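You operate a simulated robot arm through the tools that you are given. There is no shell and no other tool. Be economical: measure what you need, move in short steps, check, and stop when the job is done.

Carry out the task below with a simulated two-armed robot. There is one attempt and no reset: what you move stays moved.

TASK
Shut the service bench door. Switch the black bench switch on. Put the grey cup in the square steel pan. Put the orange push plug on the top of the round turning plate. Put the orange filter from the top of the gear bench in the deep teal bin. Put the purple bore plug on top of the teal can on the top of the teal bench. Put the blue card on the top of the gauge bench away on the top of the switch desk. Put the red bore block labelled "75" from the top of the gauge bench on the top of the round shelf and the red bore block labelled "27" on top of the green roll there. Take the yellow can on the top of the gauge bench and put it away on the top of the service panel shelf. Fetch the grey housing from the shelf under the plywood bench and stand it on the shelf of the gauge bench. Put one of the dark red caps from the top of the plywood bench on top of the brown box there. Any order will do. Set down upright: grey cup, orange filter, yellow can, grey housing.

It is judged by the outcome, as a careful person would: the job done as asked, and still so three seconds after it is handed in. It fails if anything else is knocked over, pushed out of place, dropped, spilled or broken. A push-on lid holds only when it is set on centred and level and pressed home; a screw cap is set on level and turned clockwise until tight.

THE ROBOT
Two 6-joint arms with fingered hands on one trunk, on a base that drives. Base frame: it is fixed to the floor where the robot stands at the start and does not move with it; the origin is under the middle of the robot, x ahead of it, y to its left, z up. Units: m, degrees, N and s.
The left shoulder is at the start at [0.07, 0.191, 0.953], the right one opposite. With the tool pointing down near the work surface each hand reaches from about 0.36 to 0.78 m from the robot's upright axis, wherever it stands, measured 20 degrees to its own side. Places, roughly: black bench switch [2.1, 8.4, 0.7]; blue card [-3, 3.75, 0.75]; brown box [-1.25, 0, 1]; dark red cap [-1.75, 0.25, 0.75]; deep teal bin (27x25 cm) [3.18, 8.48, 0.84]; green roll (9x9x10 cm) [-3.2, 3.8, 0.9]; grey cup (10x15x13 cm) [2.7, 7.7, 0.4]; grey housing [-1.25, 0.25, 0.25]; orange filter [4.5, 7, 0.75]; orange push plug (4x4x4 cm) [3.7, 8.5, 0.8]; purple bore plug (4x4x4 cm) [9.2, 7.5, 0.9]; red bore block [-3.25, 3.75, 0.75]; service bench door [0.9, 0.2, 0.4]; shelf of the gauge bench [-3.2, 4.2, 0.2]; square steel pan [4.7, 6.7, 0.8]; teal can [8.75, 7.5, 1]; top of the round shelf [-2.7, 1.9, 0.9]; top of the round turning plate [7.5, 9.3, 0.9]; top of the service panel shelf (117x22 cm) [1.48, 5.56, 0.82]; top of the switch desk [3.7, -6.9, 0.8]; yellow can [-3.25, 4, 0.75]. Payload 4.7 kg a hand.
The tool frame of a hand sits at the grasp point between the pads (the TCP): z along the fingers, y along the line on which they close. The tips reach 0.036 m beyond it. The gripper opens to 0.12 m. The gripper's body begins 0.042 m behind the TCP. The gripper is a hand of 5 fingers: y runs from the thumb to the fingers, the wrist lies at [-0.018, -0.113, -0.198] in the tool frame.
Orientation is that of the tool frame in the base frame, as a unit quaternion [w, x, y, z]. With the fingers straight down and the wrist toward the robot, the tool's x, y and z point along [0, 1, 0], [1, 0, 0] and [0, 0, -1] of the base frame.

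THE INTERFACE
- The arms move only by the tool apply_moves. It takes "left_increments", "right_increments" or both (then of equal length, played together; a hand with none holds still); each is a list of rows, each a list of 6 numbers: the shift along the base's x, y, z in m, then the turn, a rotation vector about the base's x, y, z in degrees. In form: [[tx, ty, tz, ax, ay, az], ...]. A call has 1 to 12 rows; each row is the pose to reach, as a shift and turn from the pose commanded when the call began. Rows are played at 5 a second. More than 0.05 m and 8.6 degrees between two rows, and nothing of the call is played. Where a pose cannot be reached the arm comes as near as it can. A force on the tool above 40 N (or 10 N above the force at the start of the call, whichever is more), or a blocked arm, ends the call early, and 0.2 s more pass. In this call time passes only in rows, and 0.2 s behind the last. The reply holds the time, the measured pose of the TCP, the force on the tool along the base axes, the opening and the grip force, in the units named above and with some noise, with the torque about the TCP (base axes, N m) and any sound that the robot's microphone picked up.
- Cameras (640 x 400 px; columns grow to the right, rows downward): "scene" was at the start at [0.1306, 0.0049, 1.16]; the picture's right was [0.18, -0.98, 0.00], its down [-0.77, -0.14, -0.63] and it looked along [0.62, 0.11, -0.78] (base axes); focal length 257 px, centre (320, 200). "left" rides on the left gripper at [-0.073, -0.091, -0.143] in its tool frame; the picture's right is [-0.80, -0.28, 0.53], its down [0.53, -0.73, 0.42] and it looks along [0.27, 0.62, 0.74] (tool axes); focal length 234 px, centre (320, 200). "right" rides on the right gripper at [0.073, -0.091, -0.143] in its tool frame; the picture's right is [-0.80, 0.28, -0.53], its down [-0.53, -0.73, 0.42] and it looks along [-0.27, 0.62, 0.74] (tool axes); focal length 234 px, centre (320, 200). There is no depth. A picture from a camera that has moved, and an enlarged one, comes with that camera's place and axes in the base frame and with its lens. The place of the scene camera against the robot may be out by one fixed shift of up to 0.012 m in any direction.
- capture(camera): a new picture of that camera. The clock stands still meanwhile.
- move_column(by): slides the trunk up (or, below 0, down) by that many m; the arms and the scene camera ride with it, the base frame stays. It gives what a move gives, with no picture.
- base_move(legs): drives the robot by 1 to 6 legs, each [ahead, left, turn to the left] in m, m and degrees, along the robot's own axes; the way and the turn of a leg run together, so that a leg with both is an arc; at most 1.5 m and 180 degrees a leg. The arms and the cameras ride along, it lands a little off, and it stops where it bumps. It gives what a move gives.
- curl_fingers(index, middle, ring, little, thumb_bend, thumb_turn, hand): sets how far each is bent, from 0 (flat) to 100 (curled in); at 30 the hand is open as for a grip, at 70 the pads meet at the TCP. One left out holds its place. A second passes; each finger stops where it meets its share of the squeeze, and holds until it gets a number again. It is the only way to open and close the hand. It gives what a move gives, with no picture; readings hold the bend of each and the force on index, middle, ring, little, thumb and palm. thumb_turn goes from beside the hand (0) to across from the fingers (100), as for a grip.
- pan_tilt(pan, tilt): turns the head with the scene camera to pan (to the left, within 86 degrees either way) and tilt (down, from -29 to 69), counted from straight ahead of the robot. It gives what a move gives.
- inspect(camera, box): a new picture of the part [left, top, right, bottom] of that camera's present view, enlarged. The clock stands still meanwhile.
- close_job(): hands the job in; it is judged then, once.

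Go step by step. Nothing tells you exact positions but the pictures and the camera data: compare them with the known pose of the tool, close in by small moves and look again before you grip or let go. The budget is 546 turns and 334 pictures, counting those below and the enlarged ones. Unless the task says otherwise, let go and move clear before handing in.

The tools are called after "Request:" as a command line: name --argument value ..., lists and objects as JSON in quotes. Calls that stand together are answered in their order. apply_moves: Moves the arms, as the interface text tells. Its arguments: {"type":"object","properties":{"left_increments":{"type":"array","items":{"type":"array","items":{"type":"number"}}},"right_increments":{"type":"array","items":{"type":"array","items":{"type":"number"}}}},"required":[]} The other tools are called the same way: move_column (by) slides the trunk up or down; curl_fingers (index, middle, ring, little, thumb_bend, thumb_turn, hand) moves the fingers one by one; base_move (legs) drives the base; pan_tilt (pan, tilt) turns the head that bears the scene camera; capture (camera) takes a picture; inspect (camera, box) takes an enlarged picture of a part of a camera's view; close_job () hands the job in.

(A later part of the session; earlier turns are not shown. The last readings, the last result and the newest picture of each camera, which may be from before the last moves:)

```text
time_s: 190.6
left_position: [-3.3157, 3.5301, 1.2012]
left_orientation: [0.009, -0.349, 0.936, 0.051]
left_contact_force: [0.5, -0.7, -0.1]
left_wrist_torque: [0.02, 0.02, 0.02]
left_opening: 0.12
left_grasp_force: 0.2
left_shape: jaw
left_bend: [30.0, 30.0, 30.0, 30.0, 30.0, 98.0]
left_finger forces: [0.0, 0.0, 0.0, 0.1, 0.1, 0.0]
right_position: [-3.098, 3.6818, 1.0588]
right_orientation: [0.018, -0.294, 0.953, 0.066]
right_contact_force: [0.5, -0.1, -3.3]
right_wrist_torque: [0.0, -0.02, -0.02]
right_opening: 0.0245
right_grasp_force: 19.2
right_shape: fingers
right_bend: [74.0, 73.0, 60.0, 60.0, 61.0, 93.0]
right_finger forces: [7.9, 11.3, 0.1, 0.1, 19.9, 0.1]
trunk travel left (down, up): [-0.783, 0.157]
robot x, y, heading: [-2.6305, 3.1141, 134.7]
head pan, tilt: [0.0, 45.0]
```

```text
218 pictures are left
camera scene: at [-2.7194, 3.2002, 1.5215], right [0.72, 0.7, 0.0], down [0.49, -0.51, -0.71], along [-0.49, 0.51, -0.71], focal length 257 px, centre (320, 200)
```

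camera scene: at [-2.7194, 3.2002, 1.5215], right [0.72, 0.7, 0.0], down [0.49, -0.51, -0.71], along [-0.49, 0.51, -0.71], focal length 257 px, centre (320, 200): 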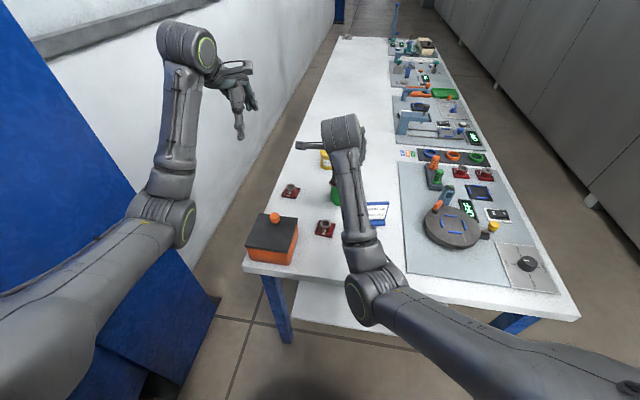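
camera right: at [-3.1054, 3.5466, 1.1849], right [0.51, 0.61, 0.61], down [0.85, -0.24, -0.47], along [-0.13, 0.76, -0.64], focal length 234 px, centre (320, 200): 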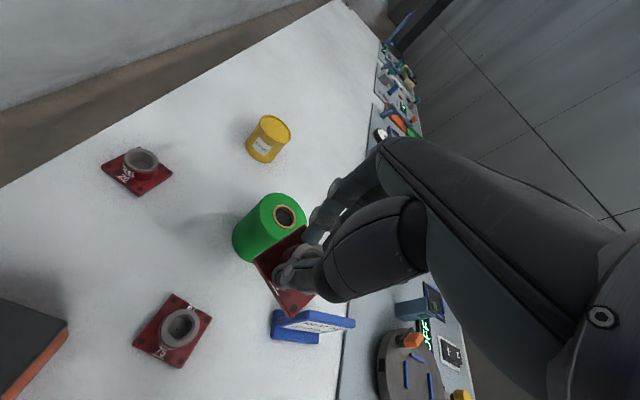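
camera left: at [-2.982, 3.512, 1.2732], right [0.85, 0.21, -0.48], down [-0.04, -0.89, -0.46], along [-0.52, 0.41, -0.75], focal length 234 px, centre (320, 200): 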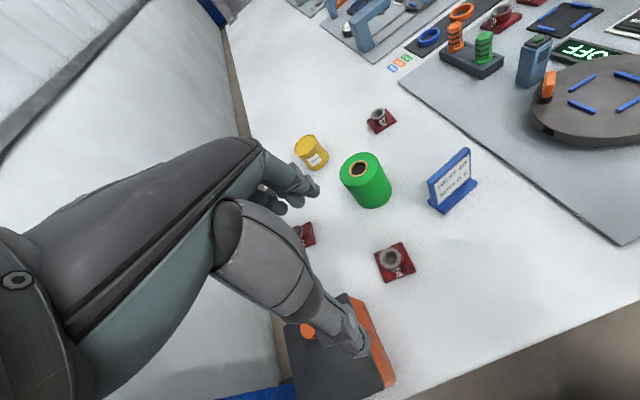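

Roll centre confirmed at (-3.158, 3.776); the block sits ~1.3 cm toward the thumb side. I'll move there with the hand levelled.

Request:
apply_moves --right_increments '[[-0.024, 0.034, 0, -2, 0.8, 1.7], [-0.047, 0.069, 0, -4, 1.5, 3.4], [-0.0695, 0.104, 0, -6.1, 2.3, 5.2]]'

Request:
capture --camera "right"

Request:
inspect --camera "scene" --box '[270, 100, 410, 240]'

```text
time_s: 191.4
left_position: [-3.3161, 3.5292, 1.201]
left_orientation: [0.008, -0.348, 0.936, 0.05]
left_contact_force: [0.2, -0.3, -0.4]
left_wrist_torque: [0.0, 0.02, -0.01]
left_opening: 0.1201
left_grasp_force: 0.0
left_shape: jaw
left_bend: [30.0, 30.0, 30.0, 30.0, 30.0, 98.0]
left_finger forces: [0.0, 0.0, 0.0, 0.0, 0.0, 0.0]
right_position: [-3.1678, 3.7863, 1.0553]
right_orientation: [-0.019, -0.337, 0.941, 0.021]
right_contact_force: [-0.8, -0.2, -3.6]
right_wrist_torque: [0.0, 0.0, 0.0]
right_opening: 0.0245
right_grasp_force: 19.8
right_shape: fingers
right_bend: [74.0, 73.0, 60.0, 60.0, 61.0, 93.0]
right_finger forces: [7.7, 11.4, 0.0, 0.0, 19.7, 0.0]
trunk travel left (down, up): [-0.783, 0.157]
robot x, y, heading: [-2.6334, 3.1122, 134.2]
head pan, tilt: [0.0, 45.0]
```

```text
217 pictures are left
camera right: at [-3.1585, 3.6655, 1.1959], right [0.47, 0.71, 0.52], down [0.85, -0.22, -0.47], along [-0.22, 0.67, -0.71], focal length 234 px, centre (320, 200)
```

right: 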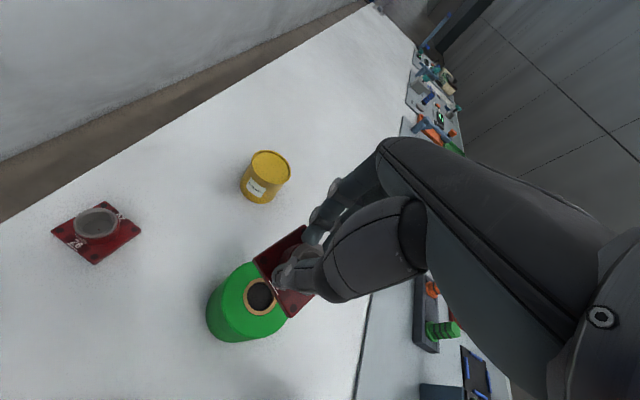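

```text
2.86 times, centred on (340, 170) of scene
camera zoom: at [-2.7199, 3.201, 1.5214], right [0.72, 0.7, 0.0], down [0.49, -0.51, -0.71], along [-0.49, 0.51, -0.71], focal length 733 px, centre (263, 286)
```

zoom: 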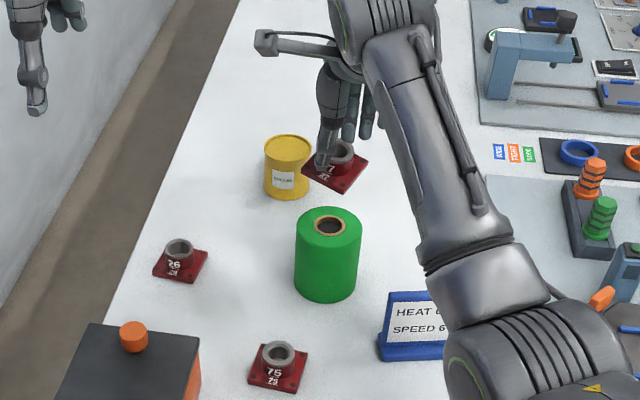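

Alignment is good. I'll lower with the trunk to just above the roll.

Request:
move_column --by -0.062

Request:
inspect --camera "right" --box '[180, 180, 400, 360]'

Request:
inspect --camera "scene" --box '[290, 100, 390, 210]'

```text
time_s: 192.4
left_position: [-3.3165, 3.5304, 1.1399]
left_orientation: [0.009, -0.35, 0.936, 0.051]
left_contact_force: [0.0, -0.3, 1.3]
left_wrist_torque: [-0.02, 0.03, 0.0]
left_opening: 0.1196
left_grasp_force: 0.1
left_shape: jaw
left_bend: [30.0, 30.0, 30.0, 30.0, 30.0, 98.0]
left_finger forces: [0.1, 0.1, 0.0, 0.0, 0.0, 0.0]
right_position: [-3.1675, 3.786, 0.9946]
right_orientation: [-0.019, -0.336, 0.941, 0.022]
right_contact_force: [0.1, 0.5, -2.3]
right_wrist_torque: [0.05, -0.01, -0.01]
right_opening: 0.0241
right_grasp_force: 19.2
right_shape: fingers
right_bend: [74.0, 73.0, 60.0, 60.0, 61.0, 93.0]
right_finger forces: [7.7, 11.4, 0.1, 0.1, 19.6, 0.0]
trunk travel left (down, up): [-0.721, 0.219]
robot x, y, heading: [-2.6345, 3.1143, 134.1]
head pan, tilt: [0.0, 45.0]
```

```text
2.22 times, centred on (290, 270) of right
camera zoom: at [-3.1578, 3.6646, 1.1348], right [0.47, 0.71, 0.52], down [0.85, -0.22, -0.48], along [-0.22, 0.67, -0.71], focal length 520 px, centre (387, 44)
```

zoom: 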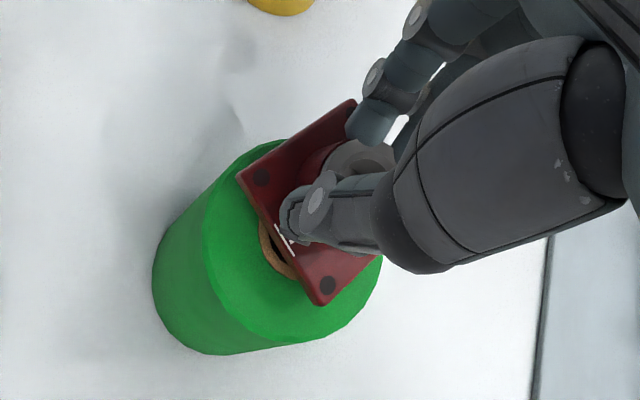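

```text
3.64 times, centred on (340, 155) of scene
camera zoom: at [-2.7193, 3.2001, 1.4596], right [0.72, 0.7, 0.0], down [0.49, -0.51, -0.71], along [-0.49, 0.51, -0.71], focal length 933 px, centre (247, 364)
```

zoom: 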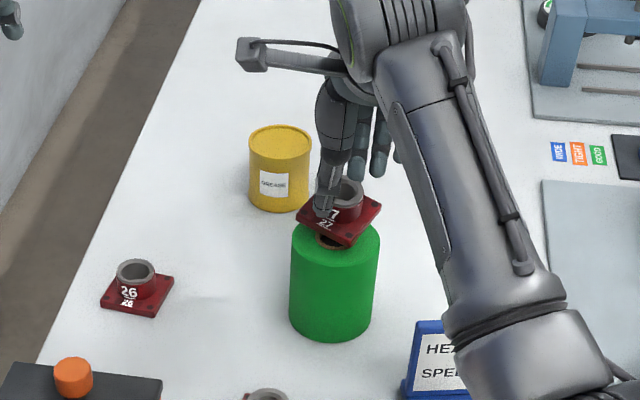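

The block is ~1.3 cm too far forward. I'll correct and lower to contact.

Request:
apply_moves --right_increments '[[0.0095, -0.009, 0, 0, 0, 0], [0.0095, -0.009, -0.01, 0, 0, 0]]'

Request:
inspect --camera "right" --box '[180, 180, 400, 360]'

Request:
inspect --camera "scene" --box '[290, 100, 390, 210]'

```text
time_s: 193.0
left_position: [-3.3167, 3.5298, 1.1397]
left_orientation: [0.009, -0.349, 0.936, 0.051]
left_contact_force: [-0.1, 0.8, 0.0]
left_wrist_torque: [0.0, 0.0, 0.04]
left_opening: 0.12
left_grasp_force: 0.0
left_shape: jaw
left_bend: [30.0, 30.0, 30.0, 30.0, 30.0, 98.0]
left_finger forces: [0.0, 0.1, 0.0, 0.1, 0.1, 0.0]
right_position: [-3.1581, 3.7777, 0.9855]
right_orientation: [-0.02, -0.336, 0.941, 0.023]
right_contact_force: [-0.7, -0.8, -1.6]
right_wrist_torque: [-0.04, -0.02, -0.04]
right_opening: 0.0244
right_grasp_force: 19.7
right_shape: fingers
right_bend: [74.0, 73.0, 60.0, 60.0, 61.0, 93.0]
right_finger forces: [7.9, 11.6, 0.0, 0.1, 19.9, 0.1]
trunk travel left (down, up): [-0.721, 0.219]
robot x, y, heading: [-2.6339, 3.1133, 134.4]
head pan, tilt: [0.0, 45.0]
```

```text
2.22 times, centred on (290, 270) of right
camera zoom: at [-3.149, 3.6559, 1.1251], right [0.47, 0.71, 0.52], down [0.85, -0.22, -0.48], along [-0.23, 0.67, -0.71], focal length 520 px, centre (387, 44)
```

zoom: 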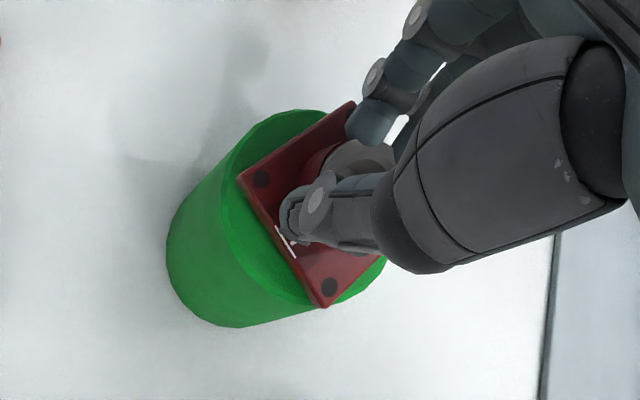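

```text
3.64 times, centred on (340, 155) of scene
camera zoom: at [-2.7195, 3.2003, 1.4595], right [0.72, 0.7, 0.0], down [0.49, -0.51, -0.71], along [-0.49, 0.51, -0.71], focal length 933 px, centre (247, 364)
```

zoom: 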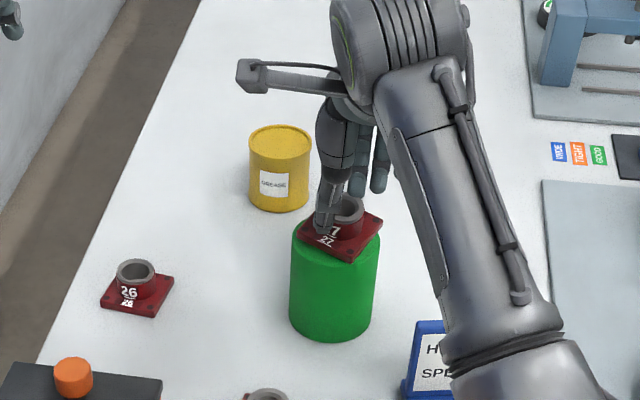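

Well centred. I'll lower the last few mm to contact.

Request:
apply_moves --right_increments '[[0, 0, -0.003, 0, 0, 0], [0, 0, -0.006, 0, 0, 0]]'

```text
time_s: 193.6
left_position: [-3.3164, 3.5294, 1.1406]
left_orientation: [0.009, -0.349, 0.936, 0.05]
left_contact_force: [-0.1, -0.9, -0.1]
left_wrist_torque: [0.03, -0.03, -0.03]
left_opening: 0.1199
left_grasp_force: 0.1
left_shape: jaw
left_bend: [30.0, 30.0, 30.0, 30.0, 30.0, 98.0]
left_finger forces: [0.1, 0.1, 0.0, 0.0, 0.0, 0.0]
right_position: [-3.1572, 3.7767, 0.9809]
right_orientation: [-0.021, -0.336, 0.941, 0.023]
right_contact_force: [-2.6, 0.2, 7.4]
right_wrist_torque: [-0.26, -0.09, -0.02]
right_opening: 0.0241
right_grasp_force: 21.1
right_shape: fingers
right_bend: [74.0, 73.0, 60.0, 60.0, 62.0, 93.0]
right_finger forces: [9.4, 13.2, 0.0, 0.0, 19.7, 0.1]
trunk travel left (down, up): [-0.721, 0.219]
robot x, y, heading: [-2.6341, 3.1149, 134.7]
head pan, tilt: [0.0, 45.0]
```

Contact made. Now I'll release gently and rise.

Request:
curl_fingers --hand "right" --index 58 --middle 58 --ring 50 --little 50 --thumb_bend 52

Request:
curl_fingers --hand "right" --index 35 --middle 35 --ring 35 --little 35 --thumb_bend 35

Request:
move_column --by 0.1

Request:
capture --camera "right"

Request:
capture --camera "scene"

```text
time_s: 194.6
left_position: [-3.3155, 3.5297, 1.141]
left_orientation: [0.009, -0.349, 0.936, 0.051]
left_contact_force: [0.2, 0.1, 0.0]
left_wrist_torque: [0.0, 0.03, -0.01]
left_opening: 0.12
left_grasp_force: 0.1
left_shape: jaw
left_bend: [30.0, 30.0, 30.0, 30.0, 30.0, 98.0]
left_finger forces: [0.0, 0.0, 0.0, 0.0, 0.1, 0.0]
right_position: [-3.158, 3.7776, 0.9785]
right_orientation: [-0.019, -0.336, 0.941, 0.023]
right_contact_force: [0.1, -1.0, 0.1]
right_wrist_torque: [0.01, 0.03, 0.0]
right_opening: 0.049
right_grasp_force: 0.1
right_shape: fingers
right_bend: [57.0, 57.0, 50.0, 50.0, 52.0, 97.0]
right_finger forces: [0.0, 0.0, 0.0, 0.0, 0.0, 0.1]
trunk travel left (down, up): [-0.721, 0.219]
robot x, y, heading: [-2.6364, 3.112, 134.1]
head pan, tilt: [0.0, 45.0]
```

```text
time_s: 195.6
left_position: [-3.3154, 3.5303, 1.1397]
left_orientation: [0.009, -0.349, 0.936, 0.051]
left_contact_force: [0.0, -0.5, 0.6]
left_wrist_torque: [0.0, -0.02, 0.04]
left_opening: 0.1201
left_grasp_force: 0.0
left_shape: jaw
left_bend: [30.0, 30.0, 30.0, 30.0, 30.0, 98.0]
left_finger forces: [0.0, 0.1, 0.1, 0.0, 0.0, 0.0]
right_position: [-3.1576, 3.7777, 0.9782]
right_orientation: [-0.019, -0.337, 0.941, 0.022]
right_contact_force: [0.4, -0.5, -0.3]
right_wrist_torque: [0.0, 0.03, 0.05]
right_opening: 0.1071
right_grasp_force: 0.1
right_shape: fingers
right_bend: [35.0, 35.0, 35.0, 35.0, 35.0, 97.0]
right_finger forces: [0.1, 0.1, 0.0, 0.0, 0.0, 0.0]
trunk travel left (down, up): [-0.721, 0.219]
robot x, y, heading: [-2.6314, 3.1161, 134.3]
head pan, tilt: [0.0, 45.0]
```

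```text
time_s: 196.9
left_position: [-3.3159, 3.5302, 1.2396]
left_orientation: [0.009, -0.349, 0.936, 0.051]
left_contact_force: [0.8, 0.4, 0.0]
left_wrist_torque: [-0.01, 0.02, -0.02]
left_opening: 0.12
left_grasp_force: 0.0
left_shape: jaw
left_bend: [30.0, 30.0, 30.0, 30.0, 30.0, 98.0]
left_finger forces: [0.0, 0.1, 0.0, 0.0, 0.0, 0.0]
right_position: [-3.1581, 3.7771, 1.0783]
right_orientation: [-0.019, -0.337, 0.941, 0.022]
right_contact_force: [0.2, -0.2, -0.3]
right_wrist_torque: [-0.03, 0.0, -0.03]
right_opening: 0.1073
right_grasp_force: 0.0
right_shape: fingers
right_bend: [35.0, 35.0, 35.0, 35.0, 35.0, 97.0]
right_finger forces: [0.0, 0.0, 0.0, 0.1, 0.0, 0.0]
trunk travel left (down, up): [-0.821, 0.119]
robot x, y, heading: [-2.633, 3.1141, 134.3]
head pan, tilt: [0.0, 45.0]
```

```text
211 pictures are left
camera right: at [-3.1485, 3.6555, 1.2183], right [0.47, 0.71, 0.52], down [0.85, -0.22, -0.47], along [-0.22, 0.67, -0.71], focal length 234 px, centre (320, 200)
```

right: 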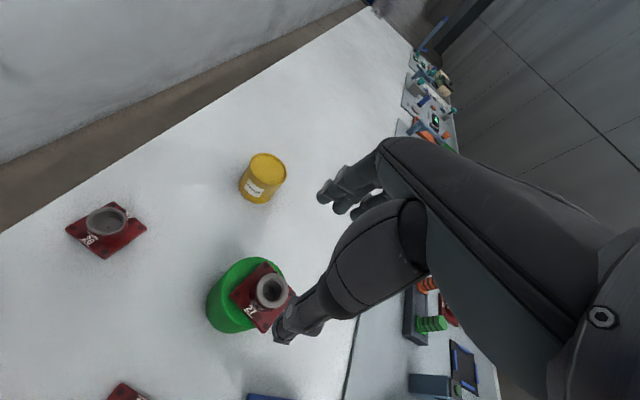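

```text
210 pictures are left
camera scene: at [-2.7195, 3.2001, 1.5594], right [0.72, 0.7, 0.0], down [0.49, -0.51, -0.71], along [-0.49, 0.51, -0.71], focal length 257 px, centre (320, 200)
```

scene: 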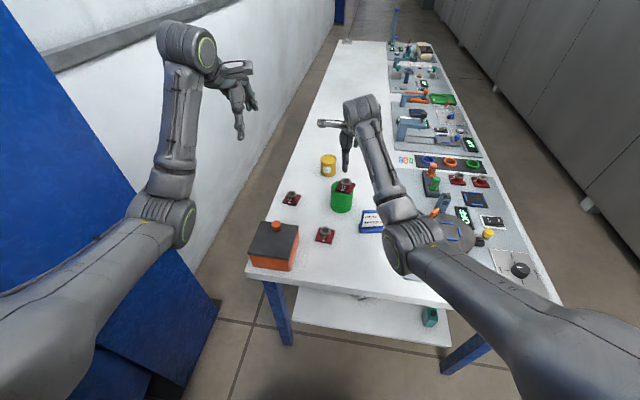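

Block 27 sits on the roll. For block 75 the left hand is better placed; I'll raise the right hand, lower the left a bit, and shift the base back and right.

Request:
apply_moves --right_increments '[[0, 0, 0.04, 0, 0, 0], [0, 0, 0.08, 0, 0, 0], [0, 0, 0.12, 0, 0, 0], [0, 0, 0.16, 0, 0, 0]]'

Request:
base_move --legs '[[-0.095, 0, 0], [0, -0.215, 0]]'

Request:
capture --camera "left"

Request:
capture --camera "scene"

```text
time_s: 197.9
left_position: [-3.3159, 3.5289, 1.2404]
left_orientation: [0.008, -0.348, 0.936, 0.05]
left_contact_force: [0.2, -0.4, -0.5]
left_wrist_torque: [0.01, 0.02, -0.02]
left_opening: 0.1198
left_grasp_force: 0.1
left_shape: jaw
left_bend: [30.0, 30.0, 30.0, 30.0, 30.0, 98.0]
left_finger forces: [0.0, 0.0, 0.0, 0.0, 0.0, 0.0]
right_position: [-3.1565, 3.7764, 1.2382]
right_orientation: [-0.019, -0.336, 0.941, 0.021]
right_contact_force: [0.1, -0.6, 0.4]
right_wrist_torque: [0.01, 0.0, -0.01]
right_opening: 0.1078
right_grasp_force: 0.0
right_shape: fingers
right_bend: [35.0, 35.0, 35.0, 35.0, 35.0, 97.0]
right_finger forces: [0.0, 0.1, 0.0, 0.1, 0.1, 0.0]
trunk travel left (down, up): [-0.821, 0.119]
robot x, y, heading: [-2.6358, 3.1122, 134.4]
head pan, tilt: [0.0, 45.0]
```

```text
time_s: 200.3
left_position: [-3.093, 3.6155, 1.2392]
left_orientation: [0.009, -0.347, 0.936, 0.051]
left_contact_force: [0.1, -1.1, 0.2]
left_wrist_torque: [0.0, -0.04, -0.01]
left_opening: 0.1199
left_grasp_force: 0.1
left_shape: jaw
left_bend: [30.0, 30.0, 30.0, 30.0, 30.0, 98.0]
left_finger forces: [0.1, 0.0, 0.0, 0.1, 0.0, 0.1]
right_position: [-2.9349, 3.8608, 1.2378]
right_orientation: [-0.019, -0.334, 0.942, 0.023]
right_contact_force: [0.3, -1.0, 0.0]
right_wrist_torque: [0.05, -0.01, 0.02]
right_opening: 0.1075
right_grasp_force: 0.1
right_shape: fingers
right_bend: [35.0, 35.0, 35.0, 35.0, 35.0, 97.0]
right_finger forces: [0.0, 0.0, 0.1, 0.1, 0.0, 0.1]
trunk travel left (down, up): [-0.821, 0.119]
robot x, y, heading: [-2.4092, 3.199, 134.0]
head pan, tilt: [0.0, 45.0]
```

```text
209 pictures are left
camera left: at [-2.977, 3.5783, 1.3789], right [0.78, 0.36, -0.51], down [0.06, -0.85, -0.51], along [-0.62, 0.37, -0.69], focal length 234 px, centre (320, 200)
```

left: 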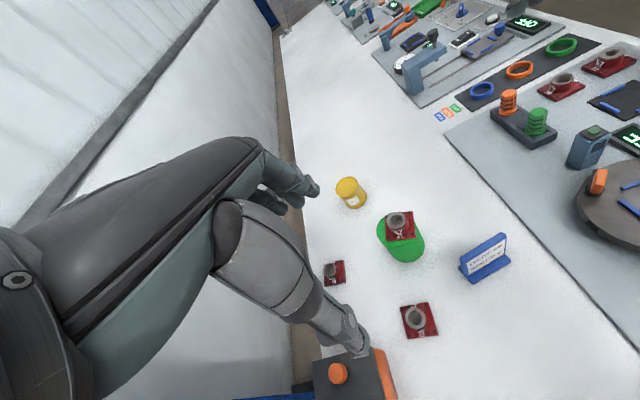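

```text
208 pictures are left
camera scene: at [-2.4982, 3.2821, 1.5596], right [0.72, 0.7, 0.0], down [0.49, -0.51, -0.71], along [-0.49, 0.51, -0.71], focal length 257 px, centre (320, 200)
```

scene: 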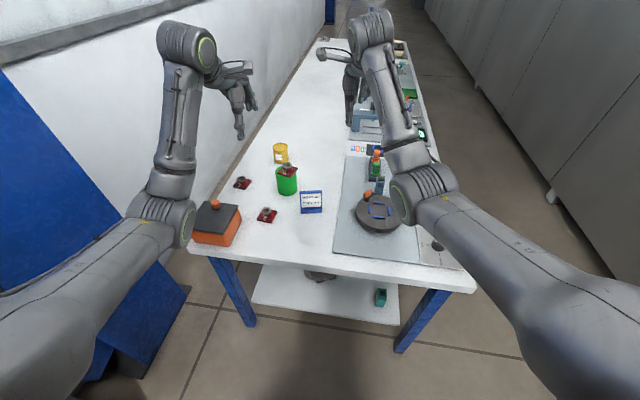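

Left hand is right above block 75 (-3.094, 3.619). I'll level it and lower the trunk.

Request:
apply_moves --left_increments '[[0, 0.002, 0, -2.9, -0.6, 1.6], [-0.001, 0.003, 0, -5.8, -1.2, 3.3]]'

Request:
move_column --by -0.22

Request:
capture --camera "left"

Request:
capture --camera "scene"

```text
time_s: 200.9
left_position: [-3.0935, 3.6187, 1.2394]
left_orientation: [-0.001, -0.374, 0.927, -0.001]
left_contact_force: [1.0, -0.8, 0.7]
left_wrist_torque: [0.0, 0.01, 0.01]
left_opening: 0.1197
left_grasp_force: 0.0
left_shape: jaw
left_bend: [30.0, 30.0, 30.0, 30.0, 30.0, 98.0]
left_finger forces: [0.0, 0.0, 0.0, 0.0, 0.0, 0.0]
right_position: [-2.9338, 3.8623, 1.2399]
right_orientation: [-0.02, -0.335, 0.942, 0.022]
right_contact_force: [0.3, -0.8, 0.3]
right_wrist_torque: [0.02, -0.02, -0.03]
right_opening: 0.1075
right_grasp_force: 0.1
right_shape: fingers
right_bend: [35.0, 35.0, 35.0, 35.0, 35.0, 97.0]
right_finger forces: [0.0, 0.1, 0.0, 0.1, 0.0, 0.1]
trunk travel left (down, up): [-0.821, 0.119]
robot x, y, heading: [-2.4107, 3.1973, 134.2]
head pan, tilt: [0.0, 45.0]
```

```text
time_s: 203.3
left_position: [-3.0938, 3.6178, 1.0205]
left_orientation: [0.0, -0.373, 0.928, 0.0]
left_contact_force: [0.3, -0.4, -0.6]
left_wrist_torque: [0.0, -0.01, 0.02]
left_opening: 0.1198
left_grasp_force: 0.1
left_shape: jaw
left_bend: [30.0, 30.0, 30.0, 30.0, 30.0, 98.0]
left_finger forces: [0.0, 0.0, 0.0, 0.0, 0.0, 0.0]
right_position: [-2.9328, 3.8619, 1.0196]
right_orientation: [-0.02, -0.335, 0.942, 0.022]
right_contact_force: [0.4, -0.1, -0.1]
right_wrist_torque: [0.0, 0.01, 0.03]
right_opening: 0.1076
right_grasp_force: 0.2
right_shape: fingers
right_bend: [35.0, 35.0, 35.0, 35.0, 35.0, 97.0]
right_finger forces: [0.0, 0.1, 0.0, 0.0, 0.0, 0.1]
trunk travel left (down, up): [-0.601, 0.339]
robot x, y, heading: [-2.4089, 3.1969, 134.0]
head pan, tilt: [0.0, 45.0]
```

```text
207 pictures are left
camera left: at [-2.9782, 3.6036, 1.1639], right [0.77, 0.36, -0.53], down [0.12, -0.9, -0.42], along [-0.62, 0.26, -0.74], focal length 234 px, centre (320, 200)
```

left: 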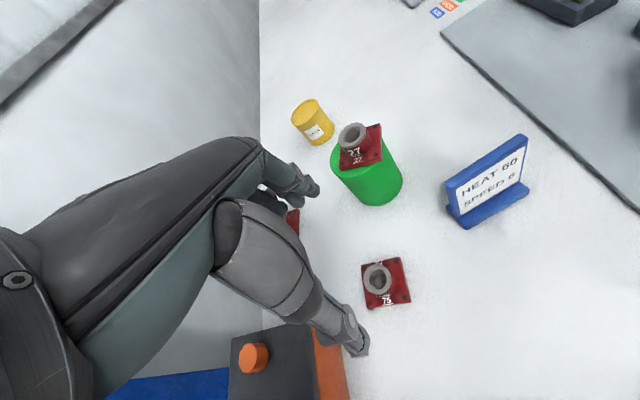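

```text
206 pictures are left
camera scene: at [-2.4968, 3.2834, 1.3396], right [0.72, 0.7, 0.0], down [0.49, -0.51, -0.71], along [-0.49, 0.51, -0.71], focal length 257 px, centre (320, 200)
```

scene: 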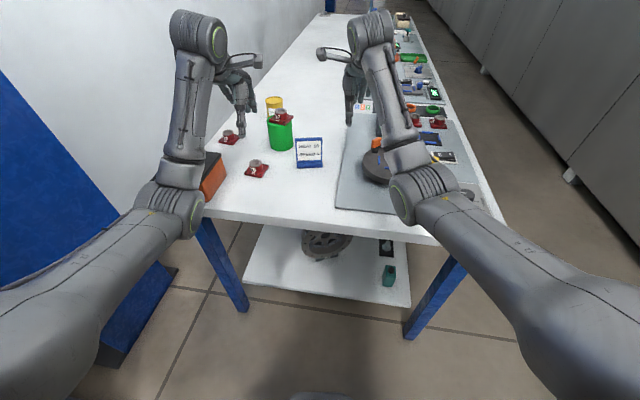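

Aligned. I'll raise the right hand to keep clear of the gauges, then lower the left onto block 75.

Request:
apply_moves --right_increments '[[0, 0, 0.04, 0, 0, 0], [0, 0, 0.08, 0, 0, 0], [0, 0, 0.11, 0, 0, 0]]'

Request:
move_column --by -0.1

Request:
capture --camera "left"

Request:
capture --camera "scene"

```text
time_s: 204.1
left_position: [-3.0936, 3.6183, 1.0203]
left_orientation: [0.0, -0.374, 0.927, -0.001]
left_contact_force: [-0.4, -0.5, 0.1]
left_wrist_torque: [0.02, 0.0, -0.02]
left_opening: 0.1198
left_grasp_force: 0.0
left_shape: jaw
left_bend: [30.0, 30.0, 30.0, 30.0, 30.0, 98.0]
left_finger forces: [0.1, 0.1, 0.0, 0.0, 0.0, 0.0]
right_position: [-2.9326, 3.8621, 1.1283]
right_orientation: [-0.019, -0.335, 0.942, 0.021]
right_contact_force: [0.5, -1.3, 0.1]
right_wrist_torque: [0.03, -0.01, 0.03]
right_opening: 0.1073
right_grasp_force: 0.1
right_shape: fingers
right_bend: [35.0, 35.0, 35.0, 35.0, 35.0, 97.0]
right_finger forces: [0.0, 0.0, 0.0, 0.1, 0.1, 0.0]
trunk travel left (down, up): [-0.601, 0.339]
robot x, y, heading: [-2.4112, 3.1986, 133.9]
head pan, tilt: [0.0, 45.0]
```

```text
time_s: 205.4
left_position: [-3.0937, 3.6187, 0.9201]
left_orientation: [-0.001, -0.374, 0.927, 0.0]
left_contact_force: [0.6, 0.1, 0.2]
left_wrist_torque: [-0.02, -0.04, 0.03]
left_opening: 0.1199
left_grasp_force: 0.0
left_shape: jaw
left_bend: [30.0, 30.0, 30.0, 30.0, 30.0, 98.0]
left_finger forces: [0.1, 0.0, 0.0, 0.0, 0.0, 0.0]
right_position: [-2.9353, 3.8618, 1.0289]
right_orientation: [-0.02, -0.335, 0.942, 0.023]
right_contact_force: [0.4, 0.3, 1.3]
right_wrist_torque: [0.02, 0.02, -0.01]
right_opening: 0.1074
right_grasp_force: 0.1
right_shape: fingers
right_bend: [35.0, 35.0, 35.0, 35.0, 35.0, 97.0]
right_finger forces: [0.1, 0.0, 0.0, 0.0, 0.0, 0.0]
trunk travel left (down, up): [-0.501, 0.439]
robot x, y, heading: [-2.413, 3.1989, 134.1]
head pan, tilt: [0.0, 45.0]
```

```text
205 pictures are left
camera left: at [-2.9781, 3.6034, 1.064], right [0.77, 0.36, -0.53], down [0.12, -0.9, -0.42], along [-0.62, 0.26, -0.74], focal length 234 px, centre (320, 200)
```

left: 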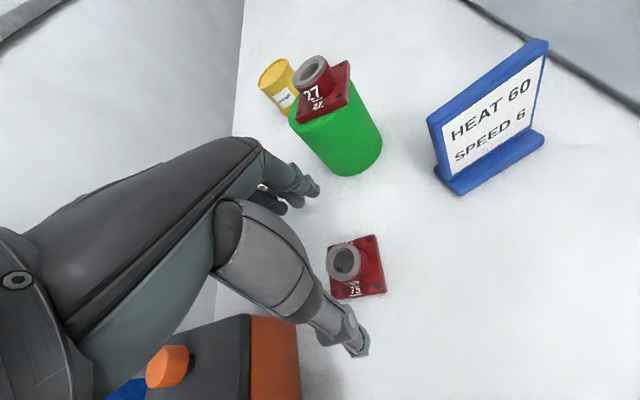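

```text
204 pictures are left
camera scene: at [-2.4967, 3.2833, 1.2396], right [0.72, 0.7, 0.0], down [0.49, -0.51, -0.71], along [-0.49, 0.51, -0.71], focal length 257 px, centre (320, 200)
```

scene: 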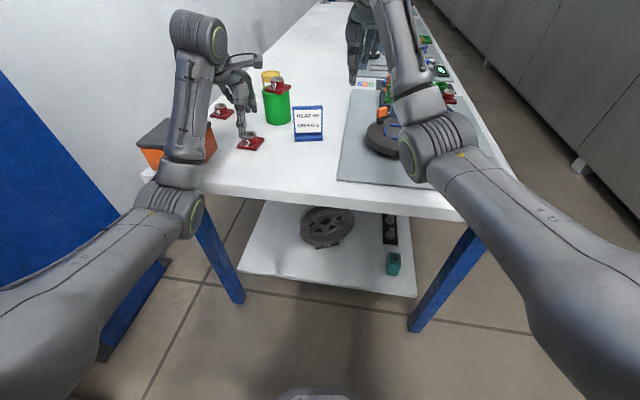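

Request:
move_column --by -0.038

Request:
curl_fingers --hand "left" --index 75 --middle 75 --ring 60 --little 60 --thumb_bend 75

Request:
move_column --by 0.1

Request:
capture --camera "left"

```text
time_s: 206.2
left_position: [-3.0939, 3.6185, 0.8825]
left_orientation: [0.0, -0.374, 0.927, 0.0]
left_contact_force: [0.3, 0.2, 0.4]
left_wrist_torque: [0.0, -0.01, 0.01]
left_opening: 0.1199
left_grasp_force: 0.0
left_shape: jaw
left_bend: [30.0, 30.0, 30.0, 30.0, 30.0, 98.0]
left_finger forces: [0.0, 0.1, 0.0, 0.1, 0.1, 0.0]
right_position: [-2.9335, 3.8612, 0.9912]
right_orientation: [-0.02, -0.335, 0.942, 0.023]
right_contact_force: [-0.2, 0.1, 0.3]
right_wrist_torque: [0.05, 0.0, -0.02]
right_opening: 0.1073
right_grasp_force: 0.0
right_shape: fingers
right_bend: [35.0, 35.0, 35.0, 35.0, 35.0, 97.0]
right_finger forces: [0.0, 0.0, 0.0, 0.0, 0.0, 0.1]
trunk travel left (down, up): [-0.463, 0.477]
robot x, y, heading: [-2.4123, 3.199, 134.1]
head pan, tilt: [0.0, 45.0]
```

```text
time_s: 207.2
left_position: [-3.0935, 3.6186, 0.8807]
left_orientation: [-0.001, -0.374, 0.927, 0.0]
left_contact_force: [-0.8, -0.3, -0.8]
left_wrist_torque: [-0.07, -0.04, -0.02]
left_opening: 0.0246
left_grasp_force: 18.6
left_shape: fingers
left_bend: [71.0, 64.0, 60.0, 60.0, 62.0, 95.0]
left_finger forces: [9.7, 11.1, 0.0, 0.0, 16.1, 0.0]
right_position: [-2.9333, 3.8617, 0.99]
right_orientation: [-0.02, -0.335, 0.942, 0.021]
right_contact_force: [0.1, -0.2, 0.2]
right_wrist_torque: [0.04, -0.03, 0.0]
right_opening: 0.1072
right_grasp_force: 0.2
right_shape: fingers
right_bend: [35.0, 35.0, 35.0, 35.0, 35.0, 97.0]
right_finger forces: [0.1, 0.0, 0.0, 0.1, 0.0, 0.0]
trunk travel left (down, up): [-0.463, 0.477]
robot x, y, heading: [-2.4092, 3.1977, 133.9]
head pan, tilt: [0.0, 45.0]
```

```text
time_s: 208.5
left_position: [-3.0945, 3.6197, 0.9806]
left_orientation: [0.0, -0.374, 0.928, -0.001]
left_contact_force: [0.6, 0.2, -3.6]
left_wrist_torque: [0.01, -0.01, 0.03]
left_opening: 0.0243
left_grasp_force: 19.0
left_shape: fingers
left_bend: [72.0, 64.0, 60.0, 60.0, 62.0, 95.0]
left_finger forces: [10.1, 10.7, 0.1, 0.0, 16.3, 0.0]
right_position: [-2.9337, 3.8628, 1.0883]
right_orientation: [-0.018, -0.335, 0.942, 0.022]
right_contact_force: [0.6, -0.2, 0.2]
right_wrist_torque: [-0.03, -0.01, -0.04]
right_opening: 0.1073
right_grasp_force: 0.0
right_shape: fingers
right_bend: [35.0, 35.0, 35.0, 35.0, 35.0, 97.0]
right_finger forces: [0.0, 0.0, 0.1, 0.0, 0.0, 0.0]
trunk travel left (down, up): [-0.563, 0.377]
robot x, y, heading: [-2.4124, 3.196, 134.1]
head pan, tilt: [0.0, 45.0]
```

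```text
203 pictures are left
camera left: at [-2.979, 3.6041, 1.125], right [0.77, 0.36, -0.53], down [0.12, -0.9, -0.42], along [-0.62, 0.26, -0.74], focal length 234 px, centre (320, 200)
```

left: 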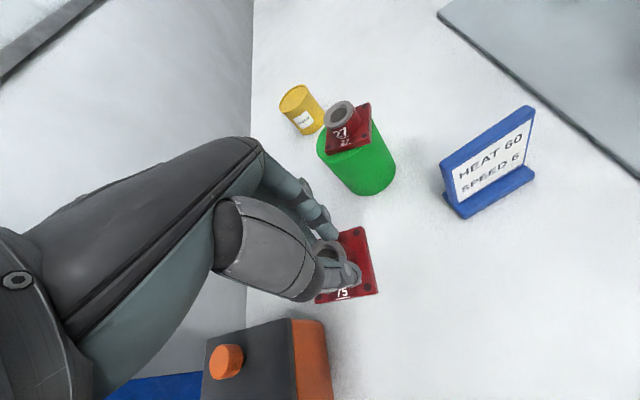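

Block 75 is held (label 75). I'll raise the trunk, back away from the table, and turn left towards the teal round shelf.

Request:
move_column --by 0.2

Request:
base_move --legs '[[-0.95, 0, 0], [0, 0, 82]]'

Request:
capture --camera "scene"

```text
time_s: 210.7
left_position: [-3.0941, 3.6202, 1.1803]
left_orientation: [-0.001, -0.374, 0.927, -0.001]
left_contact_force: [-1.1, 0.1, -2.7]
left_wrist_torque: [-0.03, 0.02, 0.02]
left_opening: 0.0243
left_grasp_force: 18.8
left_shape: fingers
left_bend: [72.0, 64.0, 60.0, 60.0, 62.0, 95.0]
left_finger forces: [10.2, 10.8, 0.1, 0.1, 16.3, 0.0]
right_position: [-2.9336, 3.8635, 1.2892]
right_orientation: [-0.02, -0.335, 0.942, 0.022]
right_contact_force: [0.7, 0.4, 0.2]
right_wrist_torque: [-0.04, 0.02, 0.02]
right_opening: 0.1073
right_grasp_force: 0.1
right_shape: fingers
right_bend: [35.0, 35.0, 35.0, 35.0, 35.0, 97.0]
right_finger forces: [0.1, 0.1, 0.0, 0.2, 0.0, 0.1]
trunk travel left (down, up): [-0.763, 0.177]
robot x, y, heading: [-2.4079, 3.1996, 134.1]
head pan, tilt: [0.0, 45.0]
```

```text
time_s: 219.3
left_position: [-2.281, 1.9122, 1.1813]
left_orientation: [-0.001, 0.891, -0.454, 0.0]
left_contact_force: [0.6, -0.8, -2.8]
left_wrist_torque: [0.0, 0.0, 0.02]
left_opening: 0.0239
left_grasp_force: 18.3
left_shape: fingers
left_bend: [72.0, 64.0, 60.0, 60.0, 62.0, 95.0]
left_finger forces: [10.4, 10.6, 0.0, 0.0, 15.9, 0.0]
right_position: [-2.4992, 2.1037, 1.2889]
right_orientation: [0.029, 0.871, -0.491, -0.003]
right_contact_force: [0.4, -0.7, 0.8]
right_wrist_torque: [-0.01, 0.0, -0.01]
right_opening: 0.1075
right_grasp_force: 0.0
right_shape: fingers
right_bend: [35.0, 35.0, 35.0, 35.0, 35.0, 97.0]
right_finger forces: [0.0, 0.0, 0.0, 0.0, 0.0, 0.1]
trunk travel left (down, up): [-0.763, 0.177]
robot x, y, heading: [-1.7664, 2.5283, -144.2]
head pan, tilt: [0.0, 45.0]
```

```text
202 pictures are left
camera scene: at [-1.8696, 2.4431, 1.5015], right [-0.59, 0.81, 0.0], down [0.57, 0.42, -0.71], along [-0.57, -0.42, -0.71], focal length 257 px, centre (320, 200)
```

scene: 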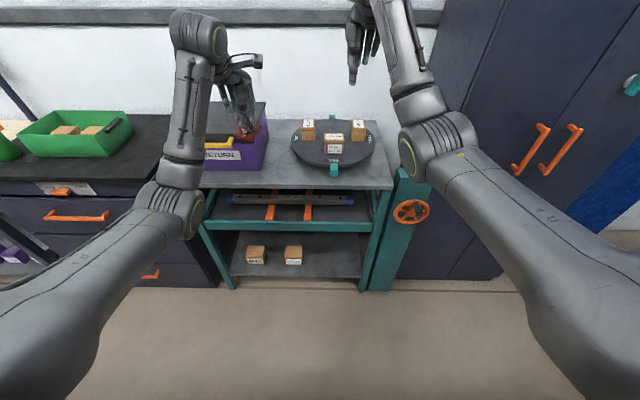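

Request:
inspect --camera "scene" --box '[190, 90, 430, 240]'

Request:
capture --camera "left"

```text
2.67 times, centred on (310, 165) of scene
camera zoom: at [-1.8696, 2.4431, 1.5015], right [-0.59, 0.81, 0.0], down [0.57, 0.42, -0.71], along [-0.57, -0.42, -0.71], focal length 684 px, centre (347, 293)
```

zoom: 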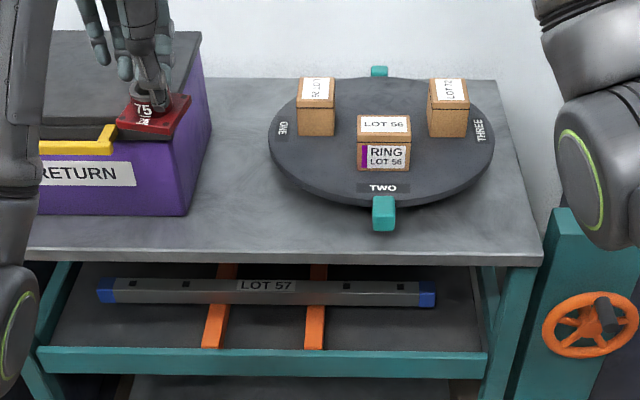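

```text
200 pictures are left
camera left: at [-2.2504, 2.0243, 1.3254], right [-0.24, 0.81, -0.53], down [0.91, 0.0, -0.42], along [-0.35, -0.58, -0.74], focal length 234 px, centre (320, 200)
```

left: 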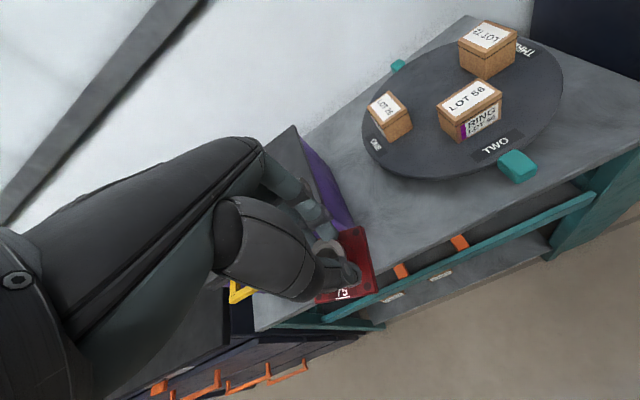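

The "round shelf" is the disc with three LOT boxes. There's a free spot front-left, about (-2.563, 1.865), disc top ≈0.89. I'll move the base ahead and right.

Request:
base_move --legs '[[0, -0.12, 0], [0.22, 0, 0]]'

Request:
capture --camera "left"

Request:
capture --camera "scene"

```text
time_s: 221.8
left_position: [-2.5297, 1.8816, 1.1819]
left_orientation: [0.001, 0.891, -0.455, 0.001]
left_contact_force: [-0.2, 0.9, -2.8]
left_wrist_torque: [0.0, 0.02, 0.01]
left_opening: 0.024
left_grasp_force: 19.1
left_shape: fingers
left_bend: [72.0, 64.0, 60.0, 60.0, 62.0, 95.0]
left_finger forces: [10.4, 10.8, 0.0, 0.1, 16.0, 0.0]
right_position: [-2.7475, 2.0725, 1.2911]
right_orientation: [0.03, 0.871, -0.491, -0.004]
right_contact_force: [-0.2, -0.3, 0.4]
right_wrist_torque: [-0.01, 0.01, 0.01]
right_opening: 0.1075
right_grasp_force: 0.1
right_shape: fingers
right_bend: [35.0, 35.0, 35.0, 35.0, 35.0, 97.0]
right_finger forces: [0.0, 0.0, 0.0, 0.0, 0.1, 0.0]
trunk travel left (down, up): [-0.763, 0.177]
robot x, y, heading: [-2.0161, 2.4986, -143.9]
head pan, tilt: [0.0, 45.0]
```

```text
199 pictures are left
camera left: at [-2.4985, 1.9934, 1.3263], right [-0.24, 0.81, -0.53], down [0.91, 0.0, -0.42], along [-0.35, -0.58, -0.74], focal length 234 px, centre (320, 200)
```

left: 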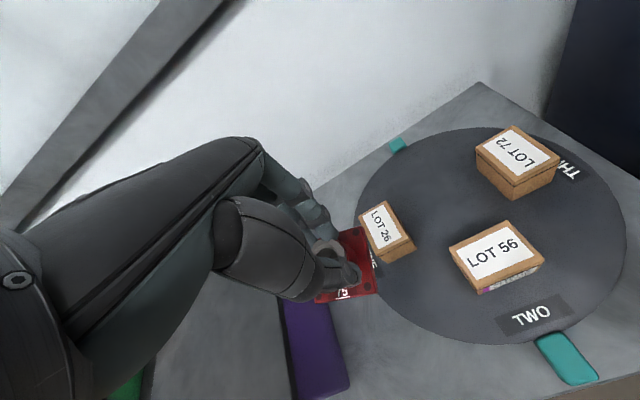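

```text
198 pictures are left
camera scene: at [-2.1172, 2.4118, 1.5017], right [-0.59, 0.81, 0.0], down [0.57, 0.42, -0.71], along [-0.57, -0.42, -0.71], focal length 257 px, centre (320, 200)
```

scene: 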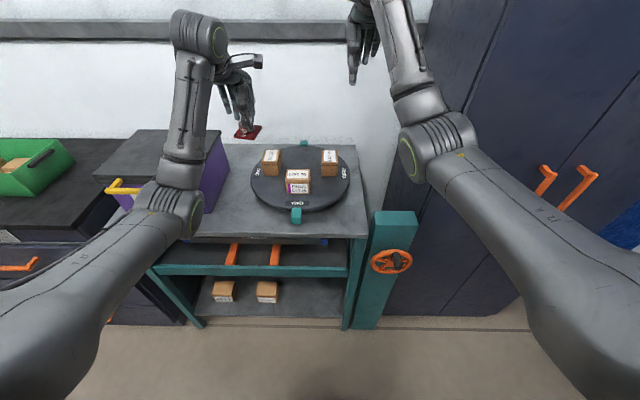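

I'll use the spot at about (-2.54, 1.92) — clear of LOT 26, LOT 56 and inside the rim. Adjusting and lowering.

Request:
apply_moves --left_increments '[[-0.013, 0.037, 0, 0, 0, 0]]'

Request:
move_column --by -0.19

Request:
capture --camera "left"

Request:
inspect --camera "scene" --box '[180, 70, 380, 240]'

```text
time_s: 222.2
left_position: [-2.5435, 1.921, 1.1836]
left_orientation: [0.001, 0.891, -0.455, 0.001]
left_contact_force: [0.3, 1.2, -1.6]
left_wrist_torque: [-0.02, 0.01, 0.01]
left_opening: 0.0242
left_grasp_force: 18.6
left_shape: fingers
left_bend: [72.0, 64.0, 60.0, 60.0, 62.0, 95.0]
left_finger forces: [10.4, 10.5, 0.0, 0.0, 16.1, 0.0]
right_position: [-2.7493, 2.0763, 1.292]
right_orientation: [0.031, 0.87, -0.493, -0.003]
right_contact_force: [-0.6, 1.4, 0.8]
right_wrist_torque: [-0.03, 0.02, 0.01]
right_opening: 0.1074
right_grasp_force: 0.0
right_shape: fingers
right_bend: [35.0, 35.0, 35.0, 35.0, 35.0, 97.0]
right_finger forces: [0.1, 0.1, 0.1, 0.0, 0.0, 0.0]
trunk travel left (down, up): [-0.763, 0.177]
robot x, y, heading: [-2.0164, 2.4947, -144.0]
head pan, tilt: [0.0, 45.0]
```

```text
time_s: 224.3
left_position: [-2.5426, 1.9181, 0.993]
left_orientation: [0.0, 0.891, -0.455, 0.001]
left_contact_force: [-0.3, 1.2, -1.9]
left_wrist_torque: [0.02, 0.02, 0.0]
left_opening: 0.0238
left_grasp_force: 18.8
left_shape: fingers
left_bend: [72.0, 64.0, 60.0, 60.0, 63.0, 95.0]
left_finger forces: [10.5, 11.5, 0.0, 0.1, 16.2, 0.1]
right_position: [-2.7478, 2.0721, 1.1004]
right_orientation: [0.03, 0.871, -0.491, -0.004]
right_contact_force: [-0.2, 0.2, -0.3]
right_wrist_torque: [0.02, -0.02, 0.0]
right_opening: 0.1073
right_grasp_force: 0.1
right_shape: fingers
right_bend: [35.0, 35.0, 35.0, 35.0, 35.0, 97.0]
right_finger forces: [0.0, 0.0, 0.0, 0.0, 0.0, 0.0]
trunk travel left (down, up): [-0.573, 0.367]
robot x, y, heading: [-2.0167, 2.4992, -144.2]
head pan, tilt: [0.0, 45.0]
```

```text
197 pictures are left
camera left: at [-2.5113, 2.0295, 1.1359], right [-0.24, 0.81, -0.53], down [0.91, 0.0, -0.42], along [-0.35, -0.58, -0.74], focal length 234 px, centre (320, 200)
```

left: 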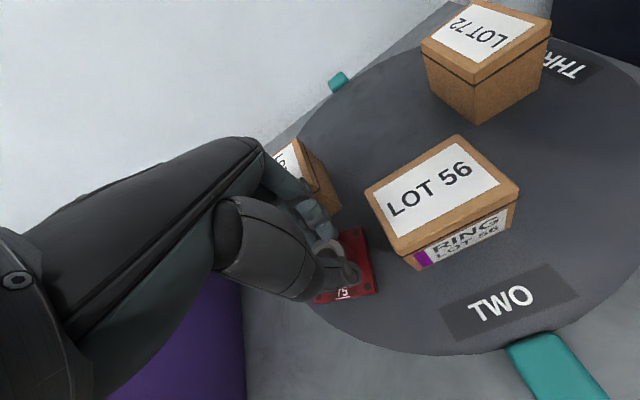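

```text
2.35 times, centred on (280, 155) of scene
camera zoom: at [-2.1178, 2.4112, 1.3116], right [-0.59, 0.81, 0.0], down [0.57, 0.42, -0.71], along [-0.57, -0.42, -0.71], focal length 604 px, centre (414, 306)
```

zoom: 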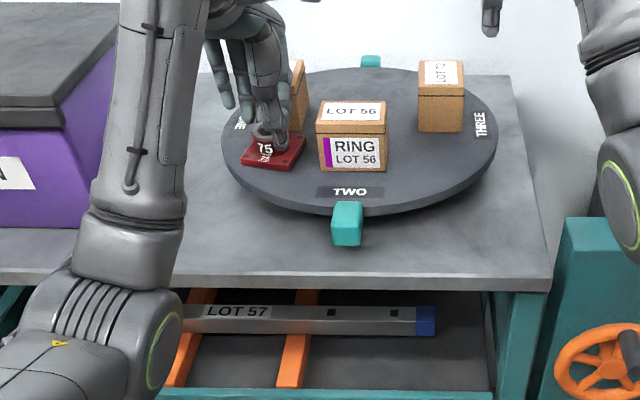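

I'll shift 1.2 cm toward me to keep the fingers off LOT 26, then lower to contact.

Request:
apply_moves --left_increments '[[0.006, 0.012, 0, 0, 0, 0], [0.006, 0.012, -0.02, 0, 0, 0]]'

Request:
apply_moves --left_increments '[[0, 0, -0.006, 0, 0, 0], [0, 0, -0.012, 0, 0, 0], [0, 0, -0.016, 0, 0, 0]]'

Request:
capture --camera "left"

Request:
inspect --camera "scene" --box '[180, 70, 380, 240]'

```text
time_s: 224.9
left_position: [-2.5388, 1.9312, 0.9832]
left_orientation: [0.012, 0.89, -0.457, -0.008]
left_contact_force: [0.6, -2.0, 21.2]
left_wrist_torque: [0.2, -0.12, -0.03]
left_opening: 0.0211
left_grasp_force: 23.3
left_shape: fingers
left_bend: [74.0, 72.0, 60.0, 60.0, 65.0, 93.0]
left_finger forces: [11.4, 15.6, 0.0, 0.0, 19.2, 0.0]
left hand out of reach, approached as far as the arm can: row 1
right_position: [-2.7474, 2.0739, 1.1012]
right_orientation: [0.03, 0.87, -0.493, -0.004]
right_contact_force: [0.1, 0.2, -0.5]
right_wrist_torque: [0.02, -0.03, 0.02]
right_opening: 0.1074
right_grasp_force: 0.0
right_shape: fingers
right_bend: [35.0, 35.0, 35.0, 35.0, 35.0, 97.0]
right_finger forces: [0.0, 0.0, 0.0, 0.0, 0.1, 0.0]
trunk travel left (down, up): [-0.573, 0.367]
robot x, y, heading: [-2.0173, 2.4941, -143.9]
head pan, tilt: [0.0, 45.0]
stopped in row 2 (left hand): the force on the tool passed its limit at 41 N (the readings are from after the stop); the commanded pose is now the measured one
```

```text
time_s: 225.4
left_position: [-2.5421, 1.932, 0.9817]
left_orientation: [0.018, 0.889, -0.458, -0.011]
left_contact_force: [1.8, -1.6, 25.0]
left_wrist_torque: [0.27, -0.18, -0.07]
left_opening: 0.0208
left_grasp_force: 24.2
left_shape: fingers
left_bend: [74.0, 72.0, 60.0, 60.0, 65.0, 93.0]
left_finger forces: [12.3, 16.5, 0.1, 0.1, 19.9, 0.1]
right_position: [-2.7474, 2.0733, 1.1019]
right_orientation: [0.029, 0.87, -0.493, -0.004]
right_contact_force: [-0.2, -1.3, -1.6]
right_wrist_torque: [0.04, -0.05, 0.01]
right_opening: 0.1078
right_grasp_force: 0.0
right_shape: fingers
right_bend: [35.0, 35.0, 35.0, 35.0, 35.0, 97.0]
right_finger forces: [0.0, 0.1, 0.0, 0.0, 0.0, 0.0]
trunk travel left (down, up): [-0.573, 0.367]
robot x, y, heading: [-2.016, 2.4986, -144.2]
head pan, tilt: [0.0, 45.0]
stopped in row 2 (left hand): the force on the tool passed its limit at 43 N (the readings are from after the stop); the commanded pose is now the measured one
```

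```text
195 pictures are left
camera left: at [-2.5046, 2.0467, 1.1219], right [-0.26, 0.8, -0.53], down [0.89, -0.02, -0.46], along [-0.38, -0.59, -0.71], focal length 234 px, centre (320, 200)
```

left: 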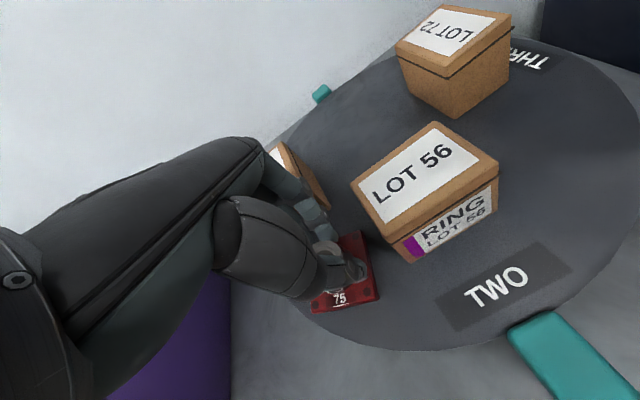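

```text
2.35 times, centred on (280, 155) of scene
camera zoom: at [-2.1167, 2.4118, 1.3116], right [-0.59, 0.81, 0.0], down [0.57, 0.42, -0.71], along [-0.57, -0.42, -0.71], focal length 604 px, centre (414, 306)
```

zoom: 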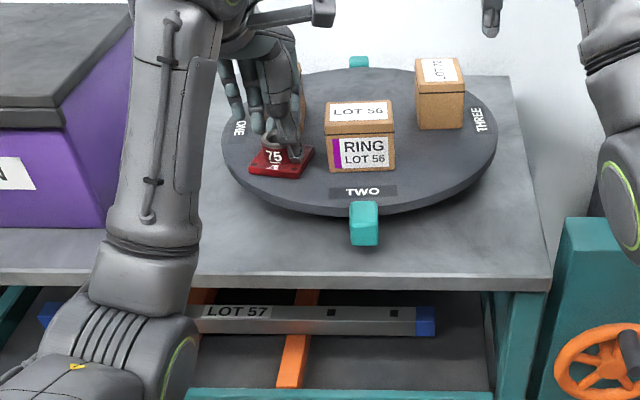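

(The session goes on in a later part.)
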